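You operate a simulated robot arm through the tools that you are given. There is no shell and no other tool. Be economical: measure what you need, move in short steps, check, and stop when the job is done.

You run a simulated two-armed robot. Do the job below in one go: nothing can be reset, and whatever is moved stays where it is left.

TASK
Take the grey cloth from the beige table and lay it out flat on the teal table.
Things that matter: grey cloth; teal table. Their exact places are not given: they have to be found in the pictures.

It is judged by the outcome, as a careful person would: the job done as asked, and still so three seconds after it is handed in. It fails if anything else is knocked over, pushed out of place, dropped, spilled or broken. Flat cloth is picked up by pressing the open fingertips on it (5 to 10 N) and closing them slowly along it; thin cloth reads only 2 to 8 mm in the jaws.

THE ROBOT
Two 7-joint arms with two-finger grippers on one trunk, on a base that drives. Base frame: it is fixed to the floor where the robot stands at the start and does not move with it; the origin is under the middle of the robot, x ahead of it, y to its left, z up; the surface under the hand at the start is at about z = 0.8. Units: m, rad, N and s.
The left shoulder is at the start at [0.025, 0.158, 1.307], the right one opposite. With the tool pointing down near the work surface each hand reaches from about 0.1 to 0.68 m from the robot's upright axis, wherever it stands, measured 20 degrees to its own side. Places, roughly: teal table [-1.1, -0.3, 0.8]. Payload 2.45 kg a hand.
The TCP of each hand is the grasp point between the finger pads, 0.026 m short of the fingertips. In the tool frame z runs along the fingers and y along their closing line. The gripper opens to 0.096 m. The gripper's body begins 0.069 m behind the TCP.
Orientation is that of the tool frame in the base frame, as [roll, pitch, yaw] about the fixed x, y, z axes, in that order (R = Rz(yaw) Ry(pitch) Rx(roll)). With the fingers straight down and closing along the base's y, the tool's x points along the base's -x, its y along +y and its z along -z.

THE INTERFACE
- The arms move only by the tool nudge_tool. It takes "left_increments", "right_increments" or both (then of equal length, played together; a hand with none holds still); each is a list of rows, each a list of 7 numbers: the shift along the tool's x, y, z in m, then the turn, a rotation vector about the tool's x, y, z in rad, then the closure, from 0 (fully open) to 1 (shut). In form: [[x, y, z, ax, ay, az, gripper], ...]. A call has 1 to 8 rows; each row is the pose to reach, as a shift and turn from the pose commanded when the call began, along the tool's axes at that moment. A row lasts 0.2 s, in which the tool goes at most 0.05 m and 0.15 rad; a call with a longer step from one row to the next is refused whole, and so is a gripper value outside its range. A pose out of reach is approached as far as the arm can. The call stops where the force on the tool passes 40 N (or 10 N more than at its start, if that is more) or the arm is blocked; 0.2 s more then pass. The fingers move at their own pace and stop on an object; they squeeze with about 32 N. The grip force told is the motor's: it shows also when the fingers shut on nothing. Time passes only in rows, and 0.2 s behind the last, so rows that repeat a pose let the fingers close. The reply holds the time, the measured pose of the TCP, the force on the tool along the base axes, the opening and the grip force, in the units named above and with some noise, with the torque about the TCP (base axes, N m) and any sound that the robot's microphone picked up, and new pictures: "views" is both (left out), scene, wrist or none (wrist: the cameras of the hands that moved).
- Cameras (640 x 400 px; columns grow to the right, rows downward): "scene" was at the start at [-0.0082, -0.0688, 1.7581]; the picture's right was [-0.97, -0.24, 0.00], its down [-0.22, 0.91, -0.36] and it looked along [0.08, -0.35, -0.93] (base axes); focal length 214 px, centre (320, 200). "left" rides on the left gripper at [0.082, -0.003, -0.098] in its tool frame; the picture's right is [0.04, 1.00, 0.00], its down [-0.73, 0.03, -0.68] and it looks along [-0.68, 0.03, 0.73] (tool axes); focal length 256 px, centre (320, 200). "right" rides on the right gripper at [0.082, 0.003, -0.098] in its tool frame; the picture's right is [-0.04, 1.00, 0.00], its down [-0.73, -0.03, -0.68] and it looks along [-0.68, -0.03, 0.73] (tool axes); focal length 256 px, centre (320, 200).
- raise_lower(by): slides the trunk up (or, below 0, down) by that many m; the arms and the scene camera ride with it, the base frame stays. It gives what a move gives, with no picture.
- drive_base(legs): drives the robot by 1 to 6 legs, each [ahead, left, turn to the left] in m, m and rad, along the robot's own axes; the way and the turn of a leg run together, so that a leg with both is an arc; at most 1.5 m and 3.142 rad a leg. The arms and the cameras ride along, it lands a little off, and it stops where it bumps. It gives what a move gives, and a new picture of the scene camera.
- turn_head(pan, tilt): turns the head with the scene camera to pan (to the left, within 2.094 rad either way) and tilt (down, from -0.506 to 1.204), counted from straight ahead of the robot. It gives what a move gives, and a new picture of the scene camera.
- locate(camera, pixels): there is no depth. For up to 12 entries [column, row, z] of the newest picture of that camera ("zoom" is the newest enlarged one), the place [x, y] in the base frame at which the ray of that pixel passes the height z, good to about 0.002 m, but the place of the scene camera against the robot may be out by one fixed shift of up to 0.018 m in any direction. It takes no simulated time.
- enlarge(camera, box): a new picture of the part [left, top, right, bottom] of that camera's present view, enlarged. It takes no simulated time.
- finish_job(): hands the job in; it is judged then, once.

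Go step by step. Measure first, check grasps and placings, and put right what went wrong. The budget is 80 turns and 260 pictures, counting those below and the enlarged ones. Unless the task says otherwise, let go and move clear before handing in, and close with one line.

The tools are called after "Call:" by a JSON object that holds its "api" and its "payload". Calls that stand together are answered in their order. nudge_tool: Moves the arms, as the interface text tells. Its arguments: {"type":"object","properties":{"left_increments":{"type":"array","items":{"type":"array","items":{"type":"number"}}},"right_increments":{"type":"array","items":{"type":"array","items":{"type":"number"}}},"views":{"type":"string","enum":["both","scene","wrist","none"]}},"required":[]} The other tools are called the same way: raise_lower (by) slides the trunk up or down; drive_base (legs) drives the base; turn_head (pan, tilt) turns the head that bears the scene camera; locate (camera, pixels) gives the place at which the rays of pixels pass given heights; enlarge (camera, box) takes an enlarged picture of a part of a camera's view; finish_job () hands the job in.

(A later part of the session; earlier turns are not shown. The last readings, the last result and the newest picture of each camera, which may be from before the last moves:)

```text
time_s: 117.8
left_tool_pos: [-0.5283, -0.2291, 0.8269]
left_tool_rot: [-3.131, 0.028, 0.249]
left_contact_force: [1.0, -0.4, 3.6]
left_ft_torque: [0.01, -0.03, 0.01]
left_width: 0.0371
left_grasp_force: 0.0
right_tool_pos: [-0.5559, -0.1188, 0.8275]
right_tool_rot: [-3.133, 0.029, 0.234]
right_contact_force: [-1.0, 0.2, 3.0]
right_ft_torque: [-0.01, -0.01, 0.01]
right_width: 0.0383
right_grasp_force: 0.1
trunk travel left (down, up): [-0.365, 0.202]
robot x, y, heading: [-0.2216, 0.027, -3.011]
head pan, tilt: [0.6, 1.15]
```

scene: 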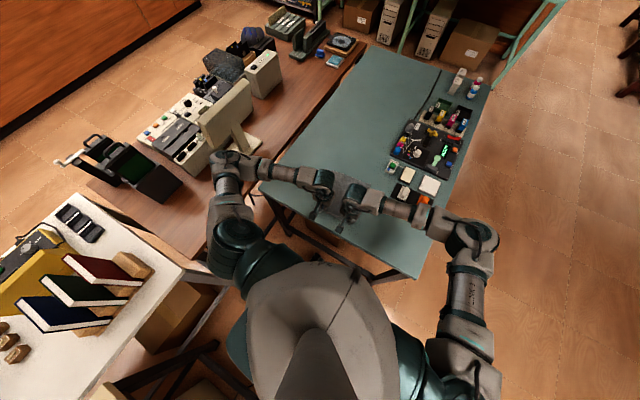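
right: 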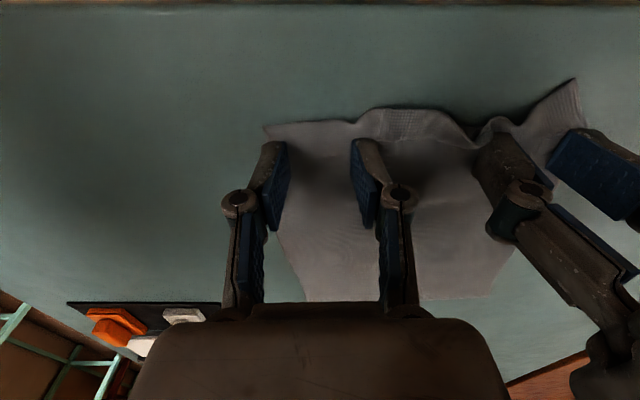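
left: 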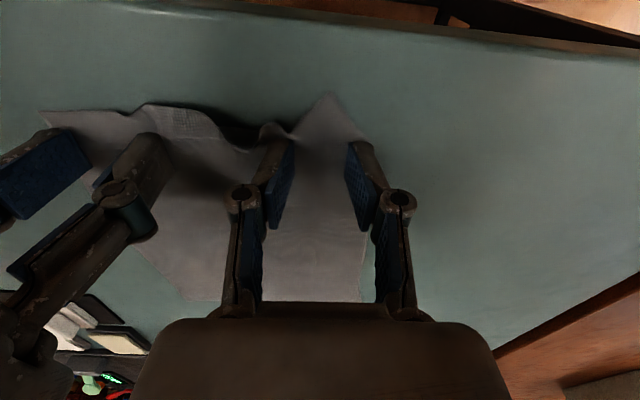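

The corners are released and the near edge is wavy between the hands. I'll raise both hands straight up and look.

Call:
{"api": "nudge_tool", "payload": {"left_increments": [[0, 0, -0.015, 0, 0, 0, 0.6], [0, 0, -0.04, 0, 0, 0, 0.6], [0, 0, -0.08, 0, 0, 0, 0.6], [0, 0, -0.12, 0, 0, 0, 0.6], [0, 0, -0.16, 0, 0, 0, 0.6], [0.02, 0, -0.18, 0, 0, 0, 0.6], [0.04, 0, -0.19, 0, 0, 0, 0.6]], "right_increments": [[0, 0, -0.015, 0, 0, 0, 0.6], [0, 0, -0.04, 0, 0, 0, 0.6], [0, 0, -0.08, 0, 0, 0, 0.6], [0, 0, -0.12, 0, 0, 0, 0.6], [0, 0, -0.16, 0, 0, 0, 0.6], [0.02, 0, -0.18, 0, 0, 0, 0.6], [0.04, 0, -0.19, 0, 0, 0, 0.6]], "views": "both"}}

Call:
{"api": "enlarge", "payload": {"camera": "left", "box": [60, 40, 480, 300]}}

```text
time_s: 119.4
left_tool_pos: [-0.4873, -0.2169, 1.0147]
left_tool_rot: [-3.132, 0.025, 0.251]
left_contact_force: [0.5, -0.2, 0.2]
left_ft_torque: [-0.01, 0.01, 0.0]
left_width: 0.0382
left_grasp_force: 0.1
right_tool_pos: [-0.5113, -0.1069, 1.017]
right_tool_rot: [-3.135, 0.03, 0.234]
right_contact_force: [-0.5, 0.0, 0.5]
right_ft_torque: [0.06, 0.0, 0.01]
right_width: 0.0383
right_grasp_force: 0.1
trunk travel left (down, up): [-0.365, 0.202]
robot x, y, heading: [-0.2225, 0.0269, -3.007]
head pan, tilt: [0.6, 1.15]
```

scene: 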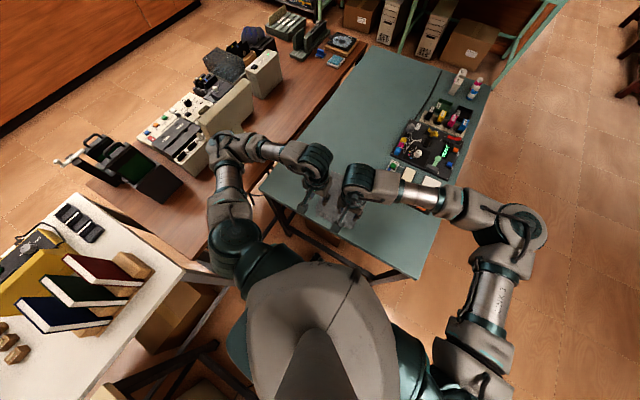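
right: 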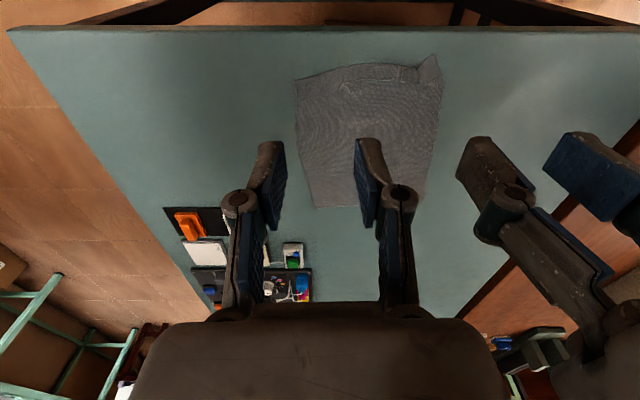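
left: 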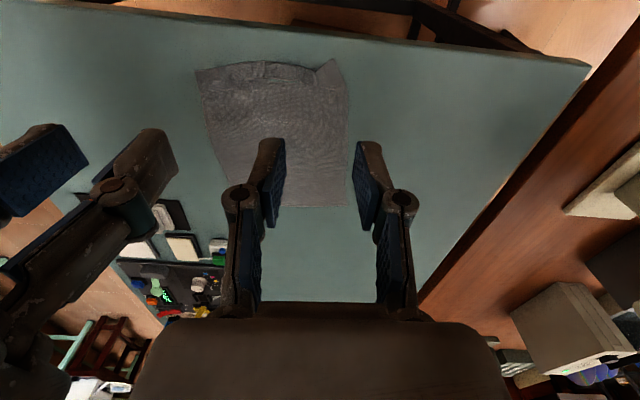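

```text
1.52 times, centred on (270, 170) of left
```

zoom: 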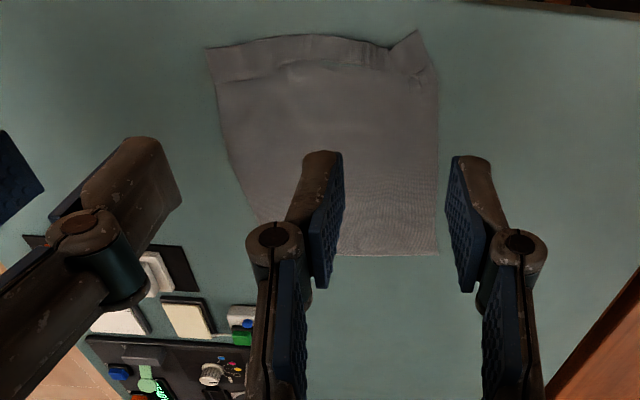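

The cloth lies almost fully flat; a low ridge runs along the near edge and the near-left corner (zoom (415,35)–(435,75)) is rumpled. Measuring and zooming in.

Call:
{"api": "locate", "payload": {"camera": "left", "pixels": [[197, 70, 0.8], [332, 59, 0.8], [348, 80, 0.8], [348, 206, 0.8], [320, 70, 0.8], [275, 62, 0.8], [330, 28, 0.8], [205, 20, 0.8]]}}

Call:
{"api": "locate", "payload": {"camera": "right", "pixels": [[294, 78, 0.8], [314, 207, 0.8], [437, 55, 0.8], [425, 205, 0.8]]}}

Call:
{"api": "enlarge", "payload": {"camera": "left", "box": [180, 40, 370, 140]}}

Call:
{"api": "enlarge", "payload": {"camera": "right", "box": [280, 40, 470, 140]}}

```text
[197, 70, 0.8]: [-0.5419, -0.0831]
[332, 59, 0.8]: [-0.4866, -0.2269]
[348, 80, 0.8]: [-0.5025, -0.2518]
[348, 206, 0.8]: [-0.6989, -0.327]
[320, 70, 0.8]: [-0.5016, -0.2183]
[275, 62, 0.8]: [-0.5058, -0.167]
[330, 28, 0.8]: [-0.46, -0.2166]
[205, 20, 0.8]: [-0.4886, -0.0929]
```

```text
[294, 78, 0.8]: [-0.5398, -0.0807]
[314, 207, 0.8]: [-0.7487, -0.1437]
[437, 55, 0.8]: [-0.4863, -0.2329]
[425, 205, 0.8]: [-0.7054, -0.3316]
```

```text
3.37 times, centred on (275, 90) of left
```

zoom: 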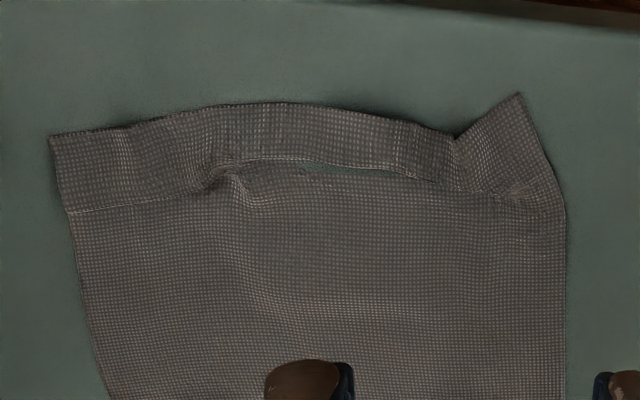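

```text
3.37 times, centred on (375, 90) of right
```

zoom: 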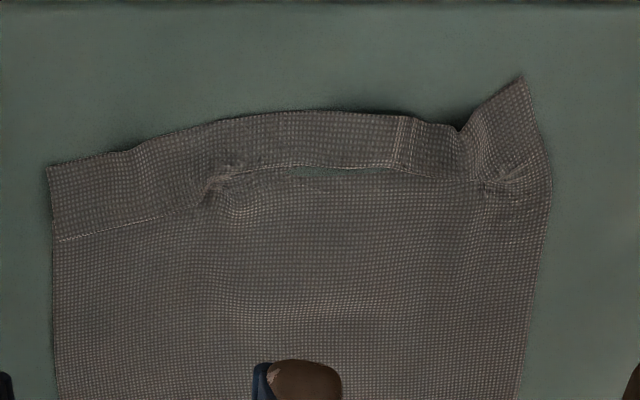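

Corner-to-corner lengths (0.217–0.237 m) match the full cloth, so it is unfolded, with creases at the pinch points. I'll move the hands aside for a clear view from above.

Call:
{"api": "nudge_tool", "payload": {"left_increments": [[0.03, 0.01, 0, 0, 0, 0, 0.6], [0.06, 0.02, 0, 0, 0, 0, 0.6], [0.09, 0.03, 0, 0, 0, 0, 0.6], [0.12, 0.04, -0.01, 0, 0, 0, 0.6], [0.15, 0.05, -0.02, 0, 0, 0, 0.6]], "right_increments": [[0.01, -0.03, 0, 0, 0, 0, 0.6], [0.02, -0.065, 0, 0, 0, 0, 0.6], [0.04, -0.1, 0, 0, 0, 0, 0.6], [0.06, -0.135, -0.01, 0, 0, 0, 0.6], [0.08, -0.17, -0.02, 0, 0, 0, 0.6]], "views": "both"}}

Call:
{"api": "turn_head", "payload": {"pan": 0.4, "tilt": 1.0}}

Call:
{"api": "enlarge", "payload": {"camera": "scene", "box": [240, 120, 440, 280]}}

```text
time_s: 120.6
left_tool_pos: [-0.4702, -0.254, 1.0736]
left_tool_rot: [-3.131, 0.025, 0.248]
left_contact_force: [0.7, 0.6, -0.8]
left_ft_torque: [-0.01, 0.0, 0.02]
left_width: 0.0386
left_grasp_force: 0.1
left hand out of reach, approached as far as the arm can: row 1, 2, 3, 4, 5
right_tool_pos: [-0.4727, 0.0771, 1.0373]
right_tool_rot: [-3.134, 0.028, 0.233]
right_contact_force: [0.5, 0.8, 0.2]
right_ft_torque: [-0.02, 0.0, 0.02]
right_width: 0.0385
right_grasp_force: 0.2
trunk travel left (down, up): [-0.365, 0.202]
robot x, y, heading: [-0.2218, 0.027, -3.013]
head pan, tilt: [0.6, 1.15]
```

scene: 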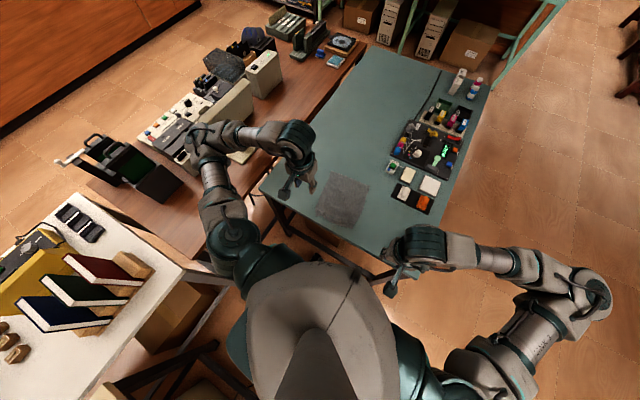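
right: 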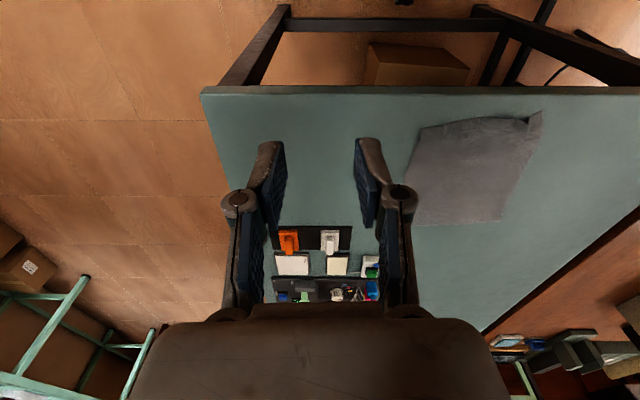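
left: 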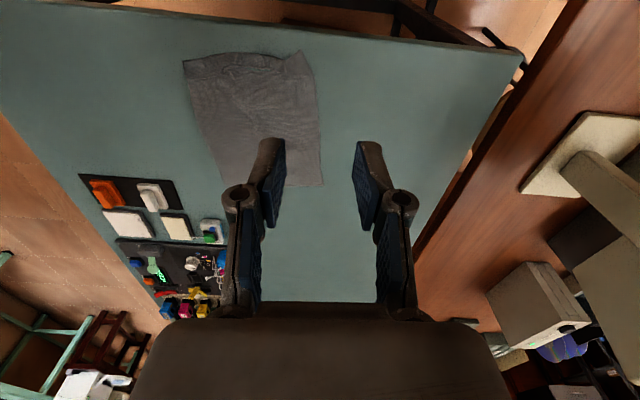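

```text
time_s: 121.3
left_tool_pos: [-0.4712, -0.254, 1.0735]
left_tool_rot: [-3.131, 0.024, 0.248]
left_contact_force: [0.5, -0.2, 0.3]
left_ft_torque: [0.01, -0.02, 0.0]
left_width: 0.0383
left_grasp_force: 0.1
right_tool_pos: [-0.4741, 0.075, 1.0362]
right_tool_rot: [-3.135, 0.026, 0.235]
right_contact_force: [0.6, -0.7, -0.2]
right_ft_torque: [-0.02, -0.02, 0.0]
right_width: 0.0384
right_grasp_force: 0.0
trunk travel left (down, up): [-0.365, 0.202]
robot x, y, heading: [-0.2213, 0.0259, -3.014]
head pan, tilt: [0.4, 1.0]
```

scene: 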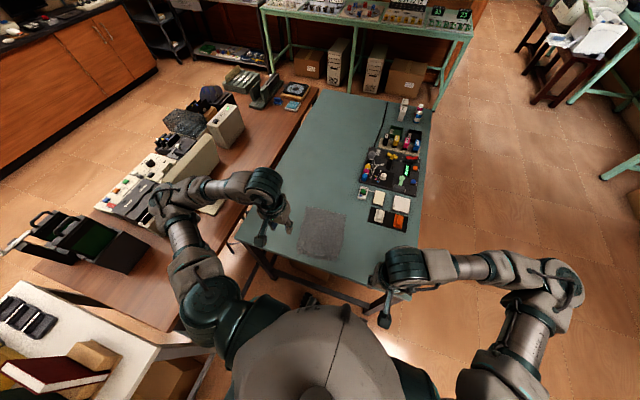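

```text
2.50 times, centred on (340, 200) of scene
```

zoom: 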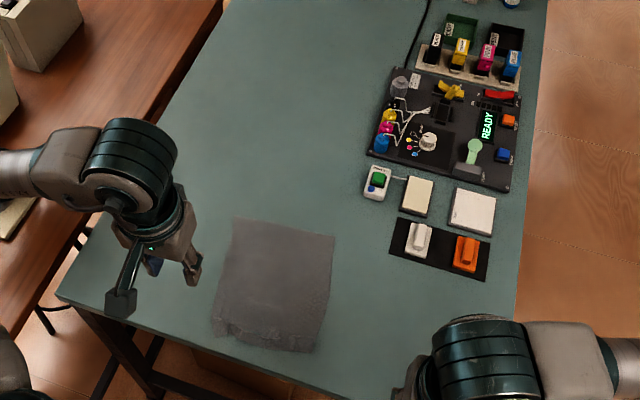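

From above the cloth is spread out, square and wholly on the table, with minor rumples at the near edge. Zooming in to judge their height.

Call:
{"api": "enlarge", "payload": {"camera": "left", "box": [170, 40, 340, 200]}}

Call:
{"api": "enlarge", "payload": {"camera": "right", "box": [390, 90, 560, 240]}}

Call:
{"api": "enlarge", "payload": {"camera": "scene", "box": [290, 195, 360, 275]}}

```text
2.50 times, centred on (255, 120) of left
```

zoom: 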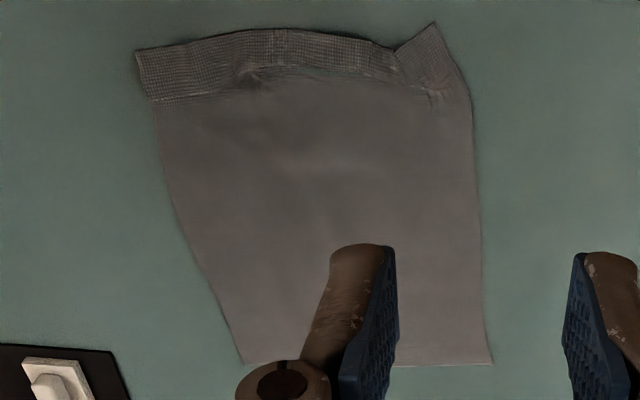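

```text
2.67 times, centred on (475, 165) of right
```

zoom: 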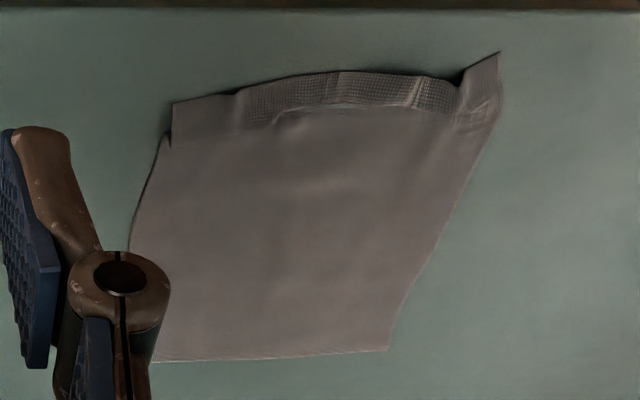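

```text
5.00 times, centred on (325, 235) of scene
```

zoom: 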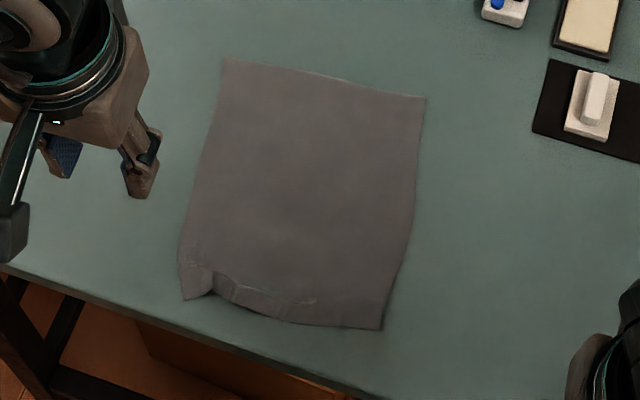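

The near 3 cm strip seems to curl up a little (its side is offset in the right view). I'll smooth it with the open left fingertips: touch down just inside the crease and sweep lightly toward the near edge.

Call:
{"api": "nudge_tool", "payload": {"left_increments": [[-0.02, -0.027, 0, 0, 0, 0, 0.3], [-0.037, -0.05, 0.01, 0, 0, 0, 0], [-0.0512, -0.0727, 0.04, 0, 0, 0, 0], [-0.0512, -0.0727, 0.085, 0, 0, 0, 0], [-0.0512, -0.0727, 0.13, 0, 0, 0, 0], [-0.0512, -0.0727, 0.175, 0, 0, 0, 0], [-0.0512, -0.0727, 0.21, 0, 0, 0, 0], [-0.0512, -0.0727, 0.23, 0, 0, 0, 0]], "views": "wrist"}}

```text
time_s: 123.2
left_tool_pos: [-0.5487, -0.1989, 0.8413]
left_tool_rot: [-3.131, 0.028, 0.25]
left_contact_force: [0.2, -0.5, 0.7]
left_ft_torque: [-0.01, -0.01, 0.02]
left_width: 0.0956
left_grasp_force: 0.0
right_tool_pos: [-0.4751, 0.0746, 1.0363]
right_tool_rot: [-3.135, 0.028, 0.233]
right_contact_force: [0.1, 0.0, 0.9]
right_ft_torque: [-0.01, 0.01, -0.03]
right_width: 0.0385
right_grasp_force: 0.1
trunk travel left (down, up): [-0.365, 0.202]
robot x, y, heading: [-0.2225, 0.0282, -3.011]
head pan, tilt: [0.4, 1.0]
```

left: 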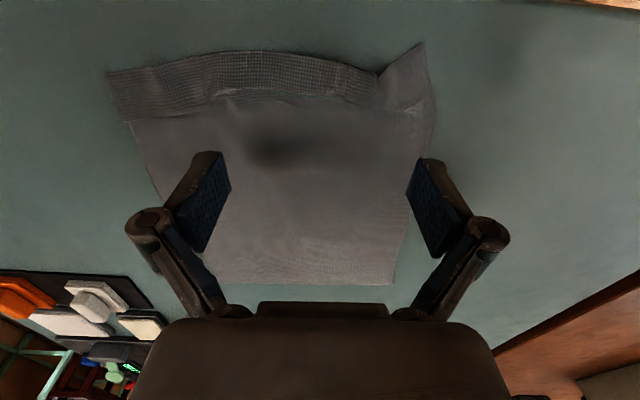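

Both fingers straddle the cloth just inside the crease. I'll shift slightly inward, touch down lightly and sweep 6.5 cm toward the near edge.

Call:
{"api": "nudge_tool", "payload": {"left_increments": [[0, -0.008, 0.007, 0, 0, 0, 0], [0, -0.01, 0.0128, 0, 0, 0, 0], [0.008, -0.01, 0.0128, 0, 0, 0, 0], [0.02, -0.01, 0.0128, 0, 0, 0, 0], [0.032, -0.01, 0.0128, 0, 0, 0, 0], [0.044, -0.01, 0.0128, 0, 0, 0, 0], [0.056, -0.01, 0.0128, 0, 0, 0, 0], [0.068, -0.01, 0.0128, 0, 0, 0, 0]], "views": "wrist"}}

Call:
{"api": "enlarge", "payload": {"camera": "left", "box": [80, 80, 480, 330]}}

```text
time_s: 125.0
left_tool_pos: [-0.4856, -0.1718, 0.8289]
left_tool_rot: [-3.132, 0.028, 0.248]
left_contact_force: [0.2, -0.8, 0.2]
left_ft_torque: [0.0, 0.0, -0.02]
left_width: 0.0961
left_grasp_force: 0.0
right_tool_pos: [-0.474, 0.0745, 1.0365]
right_tool_rot: [-3.135, 0.027, 0.234]
right_contact_force: [0.2, 0.5, -0.1]
right_ft_torque: [0.0, 0.01, 0.0]
right_width: 0.0387
right_grasp_force: 0.1
trunk travel left (down, up): [-0.365, 0.202]
robot x, y, heading: [-0.2267, 0.0285, -3.016]
head pan, tilt: [0.4, 1.0]
```

left: 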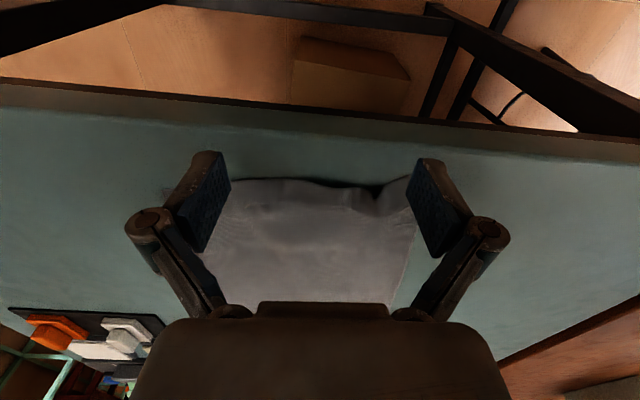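

```text
1.60 times, centred on (280, 205) of left
```

zoom: 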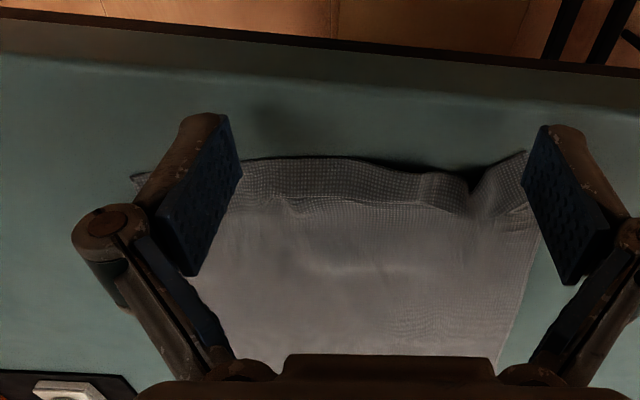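

The sweep barely touched (about 0 N). I'll repeat over the raised middle with a narrower opening, further in and about 3 mm lower for real contact.

Call:
{"api": "nudge_tool", "payload": {"left_increments": [[0, 0, -0.02, 0, 0, 0, 0.3], [-0.03, 0.006, -0.02, 0, 0, 0, 0.5], [-0.058, 0.012, -0.015, 0, 0, 0, 0.5], [-0.058, 0.012, 0.001, 0, 0, 0, 0.5], [-0.058, 0.012, 0.0035, 0, 0, 0, 0.5]], "views": "none"}}

Call:
{"api": "nudge_tool", "payload": {"left_increments": [[0.01, 0, 0, 0, 0, 0, 0.5], [0.02, 0, 0, 0, 0, 0, 0.5], [0.03, 0, 0, 0, 0, 0, 0.5], [0.04, 0, 0, 0, 0, 0, 0.5], [0.05, 0, 0, 0, 0, 0, 0.5], [0.06, 0, 0, 0, 0, 0, 0.5], [0.068, 0, 0, 0, 0, 0, 0.5]], "views": "wrist"}}

Call:
{"api": "enlarge", "payload": {"camera": "left", "box": [80, 80, 480, 330]}}

```text
time_s: 126.2
left_tool_pos: [-0.5407, -0.1978, 0.8268]
left_tool_rot: [-3.133, 0.025, 0.248]
left_contact_force: [-0.9, 0.2, 0.6]
left_ft_torque: [-0.01, 0.0, 0.0]
left_width: 0.0481
left_grasp_force: 0.0
right_tool_pos: [-0.476, 0.0748, 1.0343]
right_tool_rot: [-3.136, 0.026, 0.235]
right_contact_force: [0.4, 0.4, 0.5]
right_ft_torque: [0.03, 0.0, 0.01]
right_width: 0.0384
right_grasp_force: 0.0
trunk travel left (down, up): [-0.365, 0.202]
robot x, y, heading: [-0.2249, 0.0306, -3.01]
head pan, tilt: [0.4, 1.0]
```

```text
time_s: 127.8
left_tool_pos: [-0.4737, -0.1815, 0.8264]
left_tool_rot: [-3.132, 0.028, 0.251]
left_contact_force: [-0.6, 1.0, 5.9]
left_ft_torque: [-0.19, -0.04, 0.01]
left_width: 0.0466
left_grasp_force: 0.0
right_tool_pos: [-0.4733, 0.0753, 1.0362]
right_tool_rot: [-3.135, 0.03, 0.233]
right_contact_force: [0.6, -0.4, -0.1]
right_ft_torque: [0.0, 0.0, -0.01]
right_width: 0.0383
right_grasp_force: 0.0
trunk travel left (down, up): [-0.365, 0.202]
robot x, y, heading: [-0.2208, 0.0285, -3.01]
head pan, tilt: [0.4, 1.0]
```

left: 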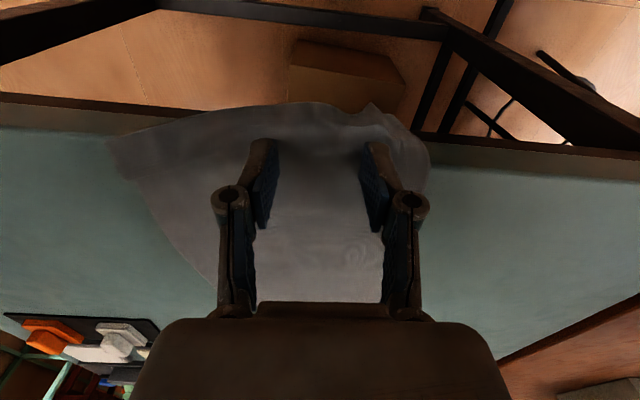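

```text
1.60 times, centred on (280, 205) of left
```

zoom: 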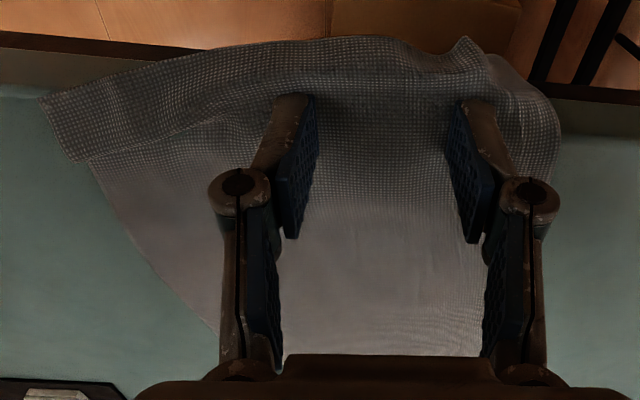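

That dragged the whole cloth toward the robot, with its near edge now over the table edge. Cloth sticks to the fingers, so I can pull it back by pressing near its far edge and sweeping away. First lift and look.

Call:
{"api": "nudge_tool", "payload": {"left_increments": [[0, 0, -0.02, 0, 0, 0, 0.5], [0, 0, -0.06, 0, 0, 0, 0.3], [0, 0, -0.1, 0, 0, 0, 0], [-0.02, 0, -0.14, 0, 0, 0, 0], [-0.04, 0, -0.17, 0, 0, 0, 0], [-0.06, 0, -0.18, 0, 0, 0, 0]], "views": "both"}}

```text
time_s: 129.2
left_tool_pos: [-0.5276, -0.1982, 1.0068]
left_tool_rot: [-3.133, 0.027, 0.248]
left_contact_force: [0.3, 0.0, -0.2]
left_ft_torque: [-0.03, -0.01, -0.01]
left_width: 0.096
left_grasp_force: 0.1
left hand out of reach, approached as far as the arm can: row 3
right_tool_pos: [-0.4753, 0.075, 1.0363]
right_tool_rot: [-3.135, 0.027, 0.234]
right_contact_force: [-0.5, 0.0, 0.1]
right_ft_torque: [-0.01, 0.01, -0.01]
right_width: 0.0383
right_grasp_force: 0.0
trunk travel left (down, up): [-0.365, 0.202]
robot x, y, heading: [-0.2218, 0.0297, -3.013]
head pan, tilt: [0.4, 1.0]
```

scene: 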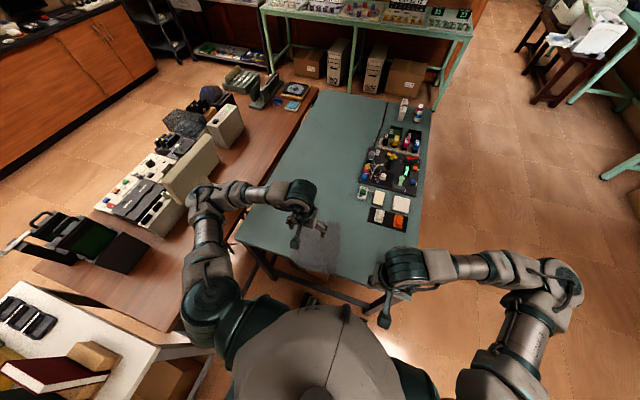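
left: 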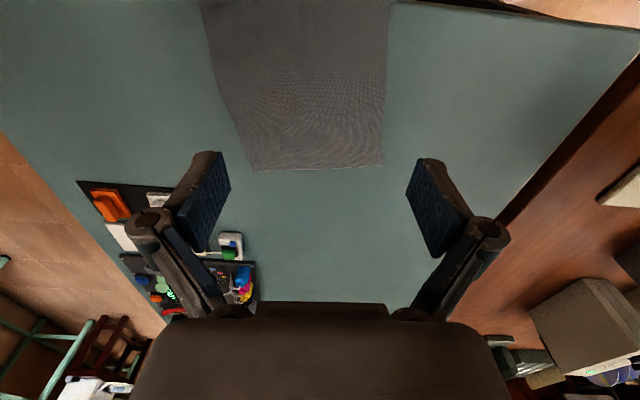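

The far part is intact and flat. Measuring the far edge to plan the pull.

Call:
{"api": "locate", "payload": {"camera": "left", "pixels": [[250, 170, 0.8], [382, 166, 0.8], [390, 5, 0.8], [200, 3, 0.8]]}}

Call:
{"api": "enlarge", "payload": {"camera": "scene", "box": [270, 180, 370, 300]}}

```text
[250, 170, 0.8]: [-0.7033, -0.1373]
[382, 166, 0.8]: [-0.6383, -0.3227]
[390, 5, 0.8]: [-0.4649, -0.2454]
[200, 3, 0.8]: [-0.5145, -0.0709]
```

```text
3.33 times, centred on (320, 240) of scene
```

zoom: 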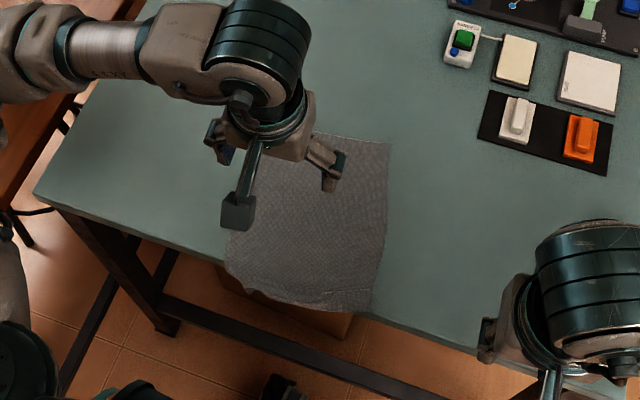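

The cloth shifted about 0.056 m. I'll set the open fingertips about 2.5 cm inside the far edge, then pull away from the robot about 0.085 m, which also draws the cloth taut.

Call:
{"api": "nudge_tool", "payload": {"left_increments": [[-0.04, -0.002, 0, 0, 0, 0, 0], [-0.08, -0.004, 0.01, 0, 0, 0, 0], [-0.1212, -0.006, 0.03, 0, 0, 0, 0], [-0.1212, -0.006, 0.075, 0, 0, 0, 0], [-0.1212, -0.006, 0.12, 0, 0, 0, 0], [-0.1212, -0.006, 0.155, 0, 0, 0, 0], [-0.1212, -0.006, 0.172, 0, 0, 0, 0], [-0.1212, -0.006, 0.179, 0, 0, 0, 0]], "views": "wrist"}}

```text
time_s: 130.9
left_tool_pos: [-0.6526, -0.2226, 0.8313]
left_tool_rot: [-3.13, 0.026, 0.25]
left_contact_force: [0.4, 0.1, 0.3]
left_ft_torque: [0.0, 0.03, -0.03]
left_width: 0.096
left_grasp_force: 0.0
right_tool_pos: [-0.4745, 0.0741, 1.0363]
right_tool_rot: [-3.134, 0.026, 0.235]
right_contact_force: [-0.9, 0.1, -1.0]
right_ft_torque: [0.01, -0.01, 0.0]
right_width: 0.0385
right_grasp_force: 0.1
trunk travel left (down, up): [-0.365, 0.202]
robot x, y, heading: [-0.2238, 0.0268, -3.015]
head pan, tilt: [0.4, 1.0]
```

left: 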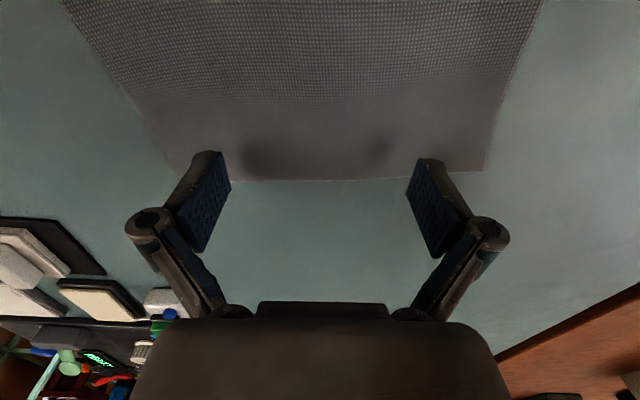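

The fingertips are about 1 cm inside the far edge. I'll move in 1.5 cm more, press down, then pull.

Call:
{"api": "nudge_tool", "payload": {"left_increments": [[0.015, 0, 0, 0, 0, 0, 0], [0.015, 0, 0.003, 0, 0, 0, 0], [0.015, 0, 0.0055, 0, 0, 0, 0], [0.015, 0, 0.0065, 0, 0, 0, 0]], "views": "none"}}

Call:
{"api": "nudge_tool", "payload": {"left_increments": [[-0.01, 0, 0, 0, 0, 0, 0], [-0.022, 0, 0, 0, 0, 0, 0], [-0.034, 0, 0, 0, 0, 0, 0], [-0.046, 0, 0, 0, 0, 0, 0]], "views": "both"}}

```text
time_s: 131.9
left_tool_pos: [-0.637, -0.2178, 0.8244]
left_tool_rot: [-3.133, 0.025, 0.249]
left_contact_force: [0.1, 0.5, 0.6]
left_ft_torque: [0.02, 0.0, 0.0]
left_width: 0.0962
left_grasp_force: 0.1
right_tool_pos: [-0.4752, 0.0748, 1.0356]
right_tool_rot: [-3.135, 0.029, 0.234]
right_contact_force: [0.1, -0.2, 0.9]
right_ft_torque: [-0.02, 0.0, -0.02]
right_width: 0.0388
right_grasp_force: 0.0
trunk travel left (down, up): [-0.365, 0.202]
robot x, y, heading: [-0.2233, 0.0261, -3.011]
head pan, tilt: [0.4, 1.0]
```

```text
time_s: 132.9
left_tool_pos: [-0.6824, -0.2285, 0.8243]
left_tool_rot: [-3.129, 0.027, 0.247]
left_contact_force: [0.5, -0.5, 0.1]
left_ft_torque: [0.02, 0.02, -0.01]
left_width: 0.096
left_grasp_force: 0.0
right_tool_pos: [-0.4753, 0.0745, 1.0357]
right_tool_rot: [-3.133, 0.026, 0.235]
right_contact_force: [-0.4, 0.1, 0.3]
right_ft_torque: [0.0, -0.02, 0.0]
right_width: 0.0382
right_grasp_force: 0.1
trunk travel left (down, up): [-0.365, 0.202]
robot x, y, heading: [-0.2222, 0.0269, -3.011]
head pan, tilt: [0.4, 1.0]
```

scene: 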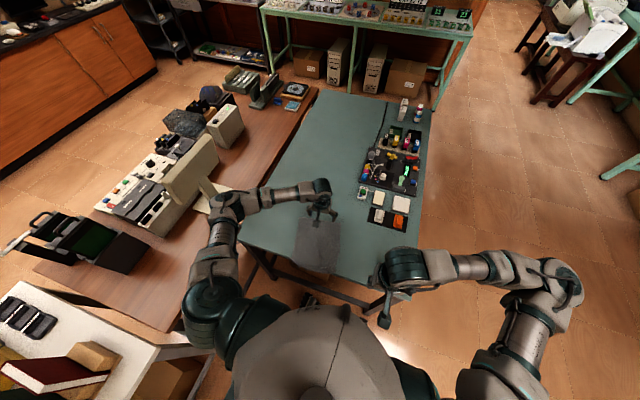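
left: 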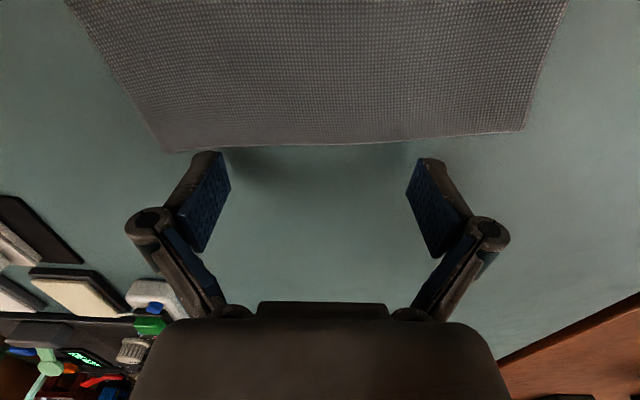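

There was no contact: the wide-open fingers ride higher. I'll go back and use the 0.048 opening, which made contact at z≈0.826.

Call:
{"api": "nudge_tool", "payload": {"left_increments": [[0, 0, -0.015, 0, 0, 0, 0.3], [0.03, 0, -0.015, 0, 0, 0, 0.5], [0.052, 0, -0.015, 0, 0, 0, 0.5], [0.052, 0, -0.007, 0, 0, 0, 0.5], [0.052, 0, -0.002, 0, 0, 0, 0.5], [0.052, 0, 0, 0, 0, 0, 0.5]], "views": "wrist"}}

```text
time_s: 134.3
left_tool_pos: [-0.6316, -0.2148, 0.826]
left_tool_rot: [-3.13, 0.03, 0.249]
left_contact_force: [0.5, 0.1, 20.3]
left_ft_torque: [0.07, -0.14, 0.0]
left_width: 0.0504
left_grasp_force: 7.1
right_tool_pos: [-0.4744, 0.077, 1.0363]
right_tool_rot: [-3.133, 0.027, 0.235]
right_contact_force: [0.7, 0.8, 0.3]
right_ft_torque: [0.03, -0.02, 0.02]
right_width: 0.0383
right_grasp_force: 0.1
trunk travel left (down, up): [-0.365, 0.202]
robot x, y, heading: [-0.2209, 0.0295, -3.017]
head pan, tilt: [0.4, 1.0]
```

left: 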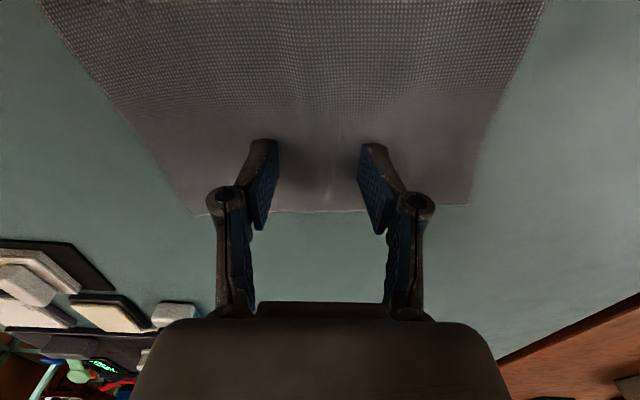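

Contact is now firm at 20 N. I'll ease up 1 mm and pull away from the robot.

Call:
{"api": "nudge_tool", "payload": {"left_increments": [[-0.003, 0, -0.001, 0, 0, 0, 0.48], [-0.014, 0, -0.001, 0, 0, 0, 0.48], [-0.026, 0, -0.001, 0, 0, 0, 0.48], [-0.038, 0, -0.001, 0, 0, 0, 0.48], [-0.05, 0, -0.001, 0, 0, 0, 0.48], [-0.062, 0, -0.001, 0, 0, 0, 0.48], [-0.074, 0, -0.001, 0, 0, 0, 0.48], [-0.086, 0, -0.001, 0, 0, 0, 0.48]], "views": "both"}}

Call:
{"api": "enlarge", "payload": {"camera": "scene", "box": [270, 160, 390, 290]}}

```text
time_s: 136.2
left_tool_pos: [-0.7152, -0.2361, 0.8257]
left_tool_rot: [-3.131, 0.027, 0.247]
left_contact_force: [0.8, 0.2, 2.9]
left_ft_torque: [-0.11, -0.07, 0.02]
left_width: 0.0507
left_grasp_force: 1.0
right_tool_pos: [-0.4751, 0.0754, 1.0365]
right_tool_rot: [-3.135, 0.026, 0.233]
right_contact_force: [0.3, 0.2, -0.4]
right_ft_torque: [0.0, 0.02, 0.0]
right_width: 0.0383
right_grasp_force: 0.0
trunk travel left (down, up): [-0.365, 0.202]
robot x, y, heading: [-0.2216, 0.0238, -3.016]
head pan, tilt: [0.4, 1.0]
```

scene: 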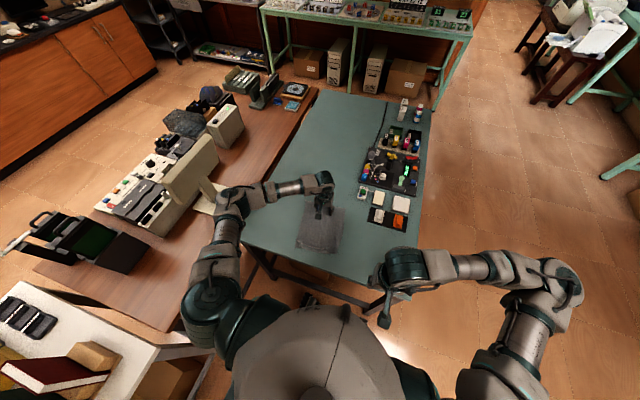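
left: 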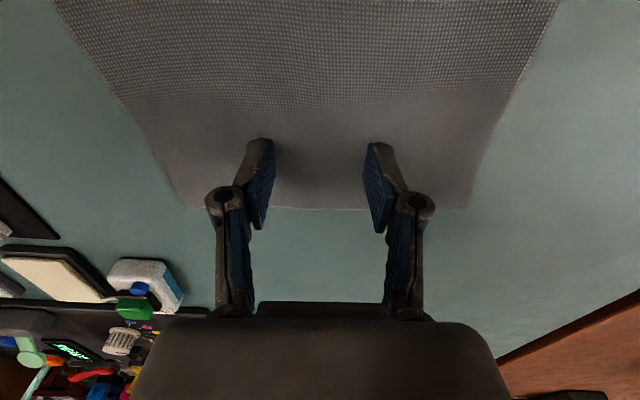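

```text
3.08 times, centred on (330, 225) of scene
```

zoom: 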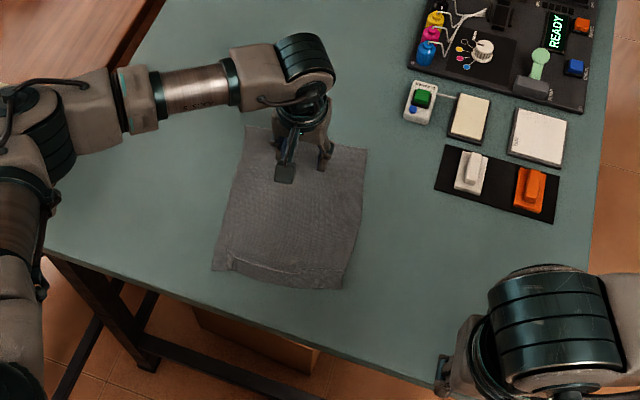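

The whole cloth followed, is well on the table again, and the near edge is straighter. Lifting the hand straight up and back to inspect.

Call:
{"api": "nudge_tool", "payload": {"left_increments": [[0, 0, -0.02, 0, 0, 0, 0.48], [0, 0, -0.06, 0, 0, 0, 0.48], [0, 0, -0.105, 0, 0, 0, 0.48], [0.03, 0, -0.14, 0, 0, 0, 0.48], [0.07, 0, -0.165, 0, 0, 0, 0.48], [0.11, 0, -0.18, 0, 0, 0, 0.48], [0.15, 0, -0.19, 0, 0, 0, 0.48], [0.18, 0, -0.2, 0, 0, 0, 0.48]], "views": "both"}}

Call:
{"api": "enlarge", "payload": {"camera": "left", "box": [150, 40, 400, 240]}}

Call:
{"api": "enlarge", "payload": {"camera": "scene", "box": [280, 180, 370, 280]}}

```text
time_s: 137.9
left_tool_pos: [-0.5328, -0.1935, 1.0213]
left_tool_rot: [-3.13, 0.025, 0.249]
left_contact_force: [0.9, -0.5, 0.8]
left_ft_torque: [-0.01, 0.01, 0.04]
left_width: 0.0501
left_grasp_force: 0.0
right_tool_pos: [-0.4733, 0.0749, 1.0364]
right_tool_rot: [-3.136, 0.029, 0.235]
right_contact_force: [-0.6, 1.0, 0.5]
right_ft_torque: [0.0, 0.01, 0.03]
right_width: 0.0384
right_grasp_force: 0.1
trunk travel left (down, up): [-0.365, 0.202]
robot x, y, heading: [-0.2202, 0.0276, -3.014]
head pan, tilt: [0.4, 1.0]
```

scene: 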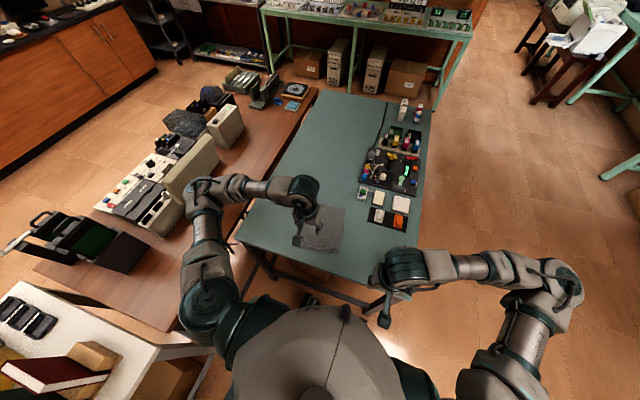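
left: 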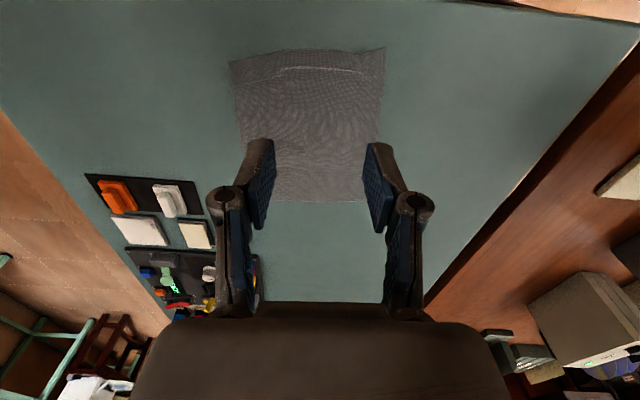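

```text
2.00 times, centred on (275, 140) of left
```

zoom: 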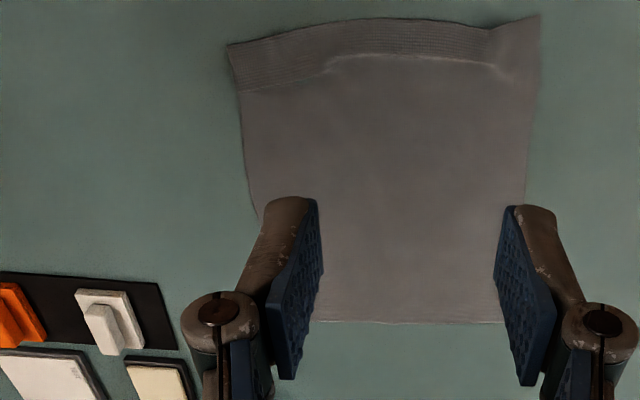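

```text
4.00 times, centred on (325, 230) of scene
```

zoom: 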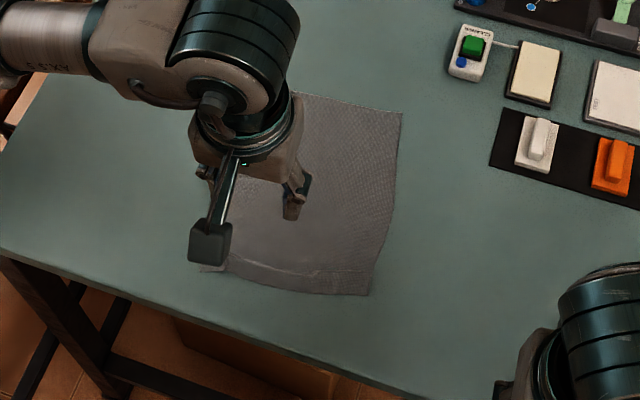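

All four corners are spread and the rumpled corner has straightened. I'll check the remaining near-edge crease from the side with the right camera.

Call:
{"api": "enlarge", "payload": {"camera": "right", "box": [380, 90, 600, 250]}}

Call:
{"api": "locate", "payload": {"camera": "left", "pixels": [[230, 62, 0.8], [385, 48, 0.8], [283, 68, 0.8], [275, 199, 0.8], [305, 50, 0.8]]}}

```text
2.50 times, centred on (490, 170) of right
```

zoom: 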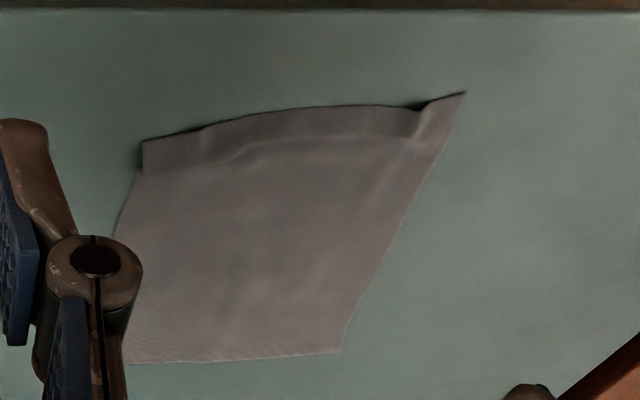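

```text
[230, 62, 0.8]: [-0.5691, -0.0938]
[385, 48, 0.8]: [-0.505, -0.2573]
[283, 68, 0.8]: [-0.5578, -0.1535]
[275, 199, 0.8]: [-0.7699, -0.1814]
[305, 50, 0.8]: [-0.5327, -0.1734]
```

The near strip still curls up slightly (shadow underneath). I'll press it straight down, without sliding, first on its right half.

Call:
{"api": "nudge_tool", "payload": {"left_increments": [[-0.008, -0.03, 0.02, 0, 0, 0, 0.48], [-0.018, -0.062, 0.05, 0, 0, 0, 0.48], [-0.018, -0.062, 0.095, 0, 0, 0, 0.48], [-0.018, -0.062, 0.14, 0, 0, 0, 0.48], [-0.018, -0.062, 0.175, 0, 0, 0, 0.48], [-0.018, -0.062, 0.19, 0, 0, 0, 0.48], [-0.018, -0.062, 0.195, 0, 0, 0, 0.48], [-0.018, -0.062, 0.195, 0, 0, 0, 0.48]], "views": "wrist"}}

Call:
{"api": "nudge_tool", "payload": {"left_increments": [[0, 0, -0.015, 0, 0, 0, 0.48], [0.006, 0.035, -0.02, 0, 0, 0, 0.48], [0.012, 0.07, -0.015, 0, 0, 0, 0.48], [0.012, 0.07, -0.005, 0, 0, 0, 0.48], [0.012, 0.07, 0, 0, 0, 0, 0.48], [0.012, 0.07, 0, 0, 0, 0, 0.48]], "views": "wrist"}}

```text
time_s: 139.8
left_tool_pos: [-0.5726, -0.1364, 0.8263]
left_tool_rot: [-3.133, 0.026, 0.25]
left_contact_force: [0.1, 0.5, 0.2]
left_ft_torque: [-0.01, 0.01, 0.02]
left_width: 0.0499
left_grasp_force: 0.1
right_tool_pos: [-0.4754, 0.0756, 1.0363]
right_tool_rot: [-3.135, 0.026, 0.235]
right_contact_force: [0.6, -0.6, 0.6]
right_ft_torque: [0.0, -0.03, -0.02]
right_width: 0.0385
right_grasp_force: 0.1
trunk travel left (down, up): [-0.365, 0.202]
robot x, y, heading: [-0.2217, 0.0276, -3.008]
head pan, tilt: [0.4, 1.0]
```

left: 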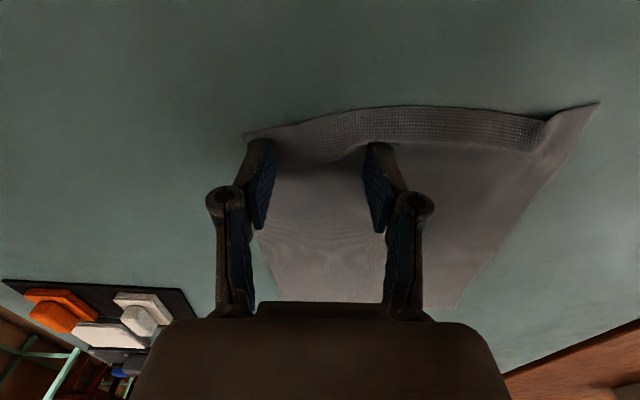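

```text
time_s: 141.2
left_tool_pos: [-0.5435, -0.2022, 0.8272]
left_tool_rot: [-3.13, 0.029, 0.248]
left_contact_force: [0.3, -0.2, -0.6]
left_ft_torque: [-0.02, 0.02, -0.02]
left_width: 0.0498
left_grasp_force: 0.0
right_tool_pos: [-0.4746, 0.0757, 1.0358]
right_tool_rot: [-3.136, 0.029, 0.234]
right_contact_force: [-0.5, 0.3, 1.1]
right_ft_torque: [0.01, -0.01, -0.01]
right_width: 0.0386
right_grasp_force: 0.0
trunk travel left (down, up): [-0.365, 0.202]
robot x, y, heading: [-0.2213, 0.0265, -3.012]
head pan, tilt: [0.4, 1.0]
```

left: 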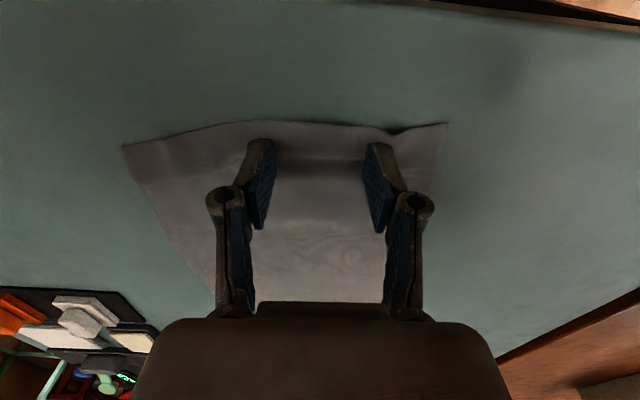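

Already looks flatter. One slightly firmer press here, then lift clear and inspect.

Call:
{"api": "nudge_tool", "payload": {"left_increments": [[0.005, 0, 0.001, 0, 0, 0, 0.48], [0.005, 0, 0.002, 0, 0, 0, 0.48], [0.005, 0, 0.002, 0, 0, 0, 0.48], [0.005, 0, -0.02, 0, 0, 0, 0.48], [0.005, 0, -0.065, 0, 0, 0, 0.48], [0.005, 0, -0.11, 0, 0, 0, 0.48], [0.005, 0, -0.155, 0, 0, 0, 0.48], [-0.01, 0, -0.19, 0, 0, 0, 0.48]], "views": "both"}}

Call:
{"api": "enlarge", "payload": {"camera": "left", "box": [150, 40, 400, 240]}}

Call:
{"api": "enlarge", "payload": {"camera": "right", "box": [380, 90, 600, 250]}}

```text
time_s: 142.9
left_tool_pos: [-0.5456, -0.2071, 1.0213]
left_tool_rot: [-3.131, 0.027, 0.25]
left_contact_force: [-0.6, 0.0, 0.3]
left_ft_torque: [-0.01, -0.01, 0.02]
left_width: 0.0497
left_grasp_force: 0.1
right_tool_pos: [-0.4748, 0.0754, 1.036]
right_tool_rot: [-3.136, 0.027, 0.233]
right_contact_force: [0.1, 0.3, -0.8]
right_ft_torque: [0.0, -0.03, 0.01]
right_width: 0.0386
right_grasp_force: 0.1
trunk travel left (down, up): [-0.365, 0.202]
robot x, y, heading: [-0.2258, 0.0295, -3.013]
head pan, tilt: [0.4, 1.0]
```

scene: 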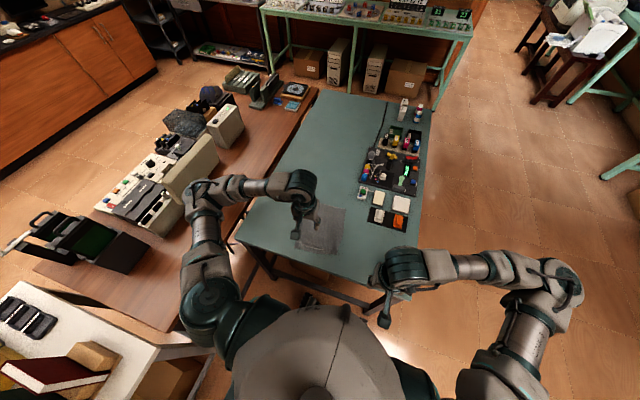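
left: 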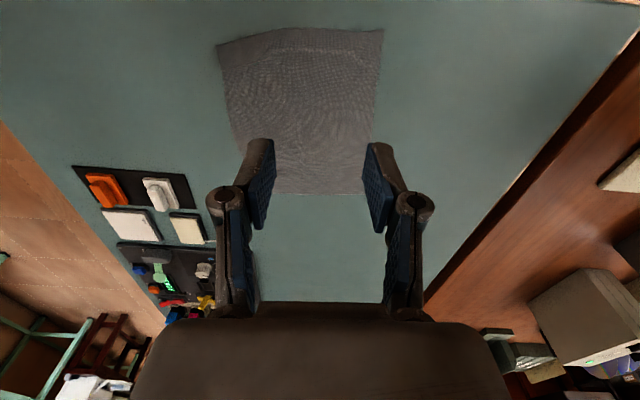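

```text
2.00 times, centred on (275, 140) of left
```

zoom: 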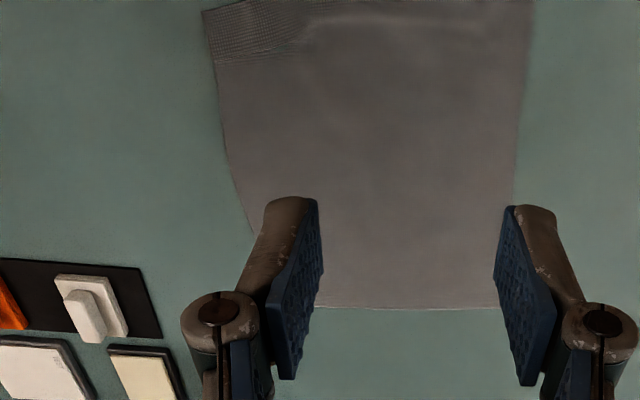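

```text
2.50 times, centred on (490, 170) of right
```

zoom: 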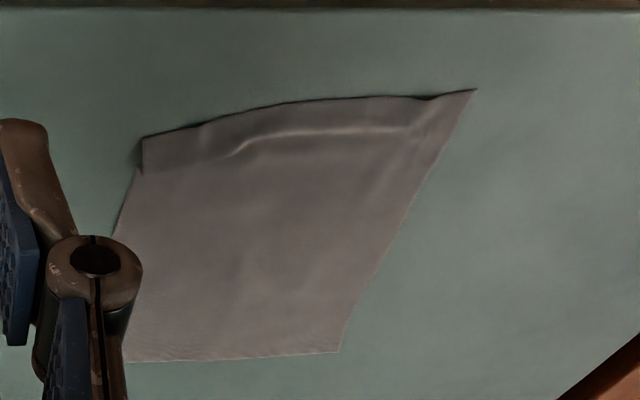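

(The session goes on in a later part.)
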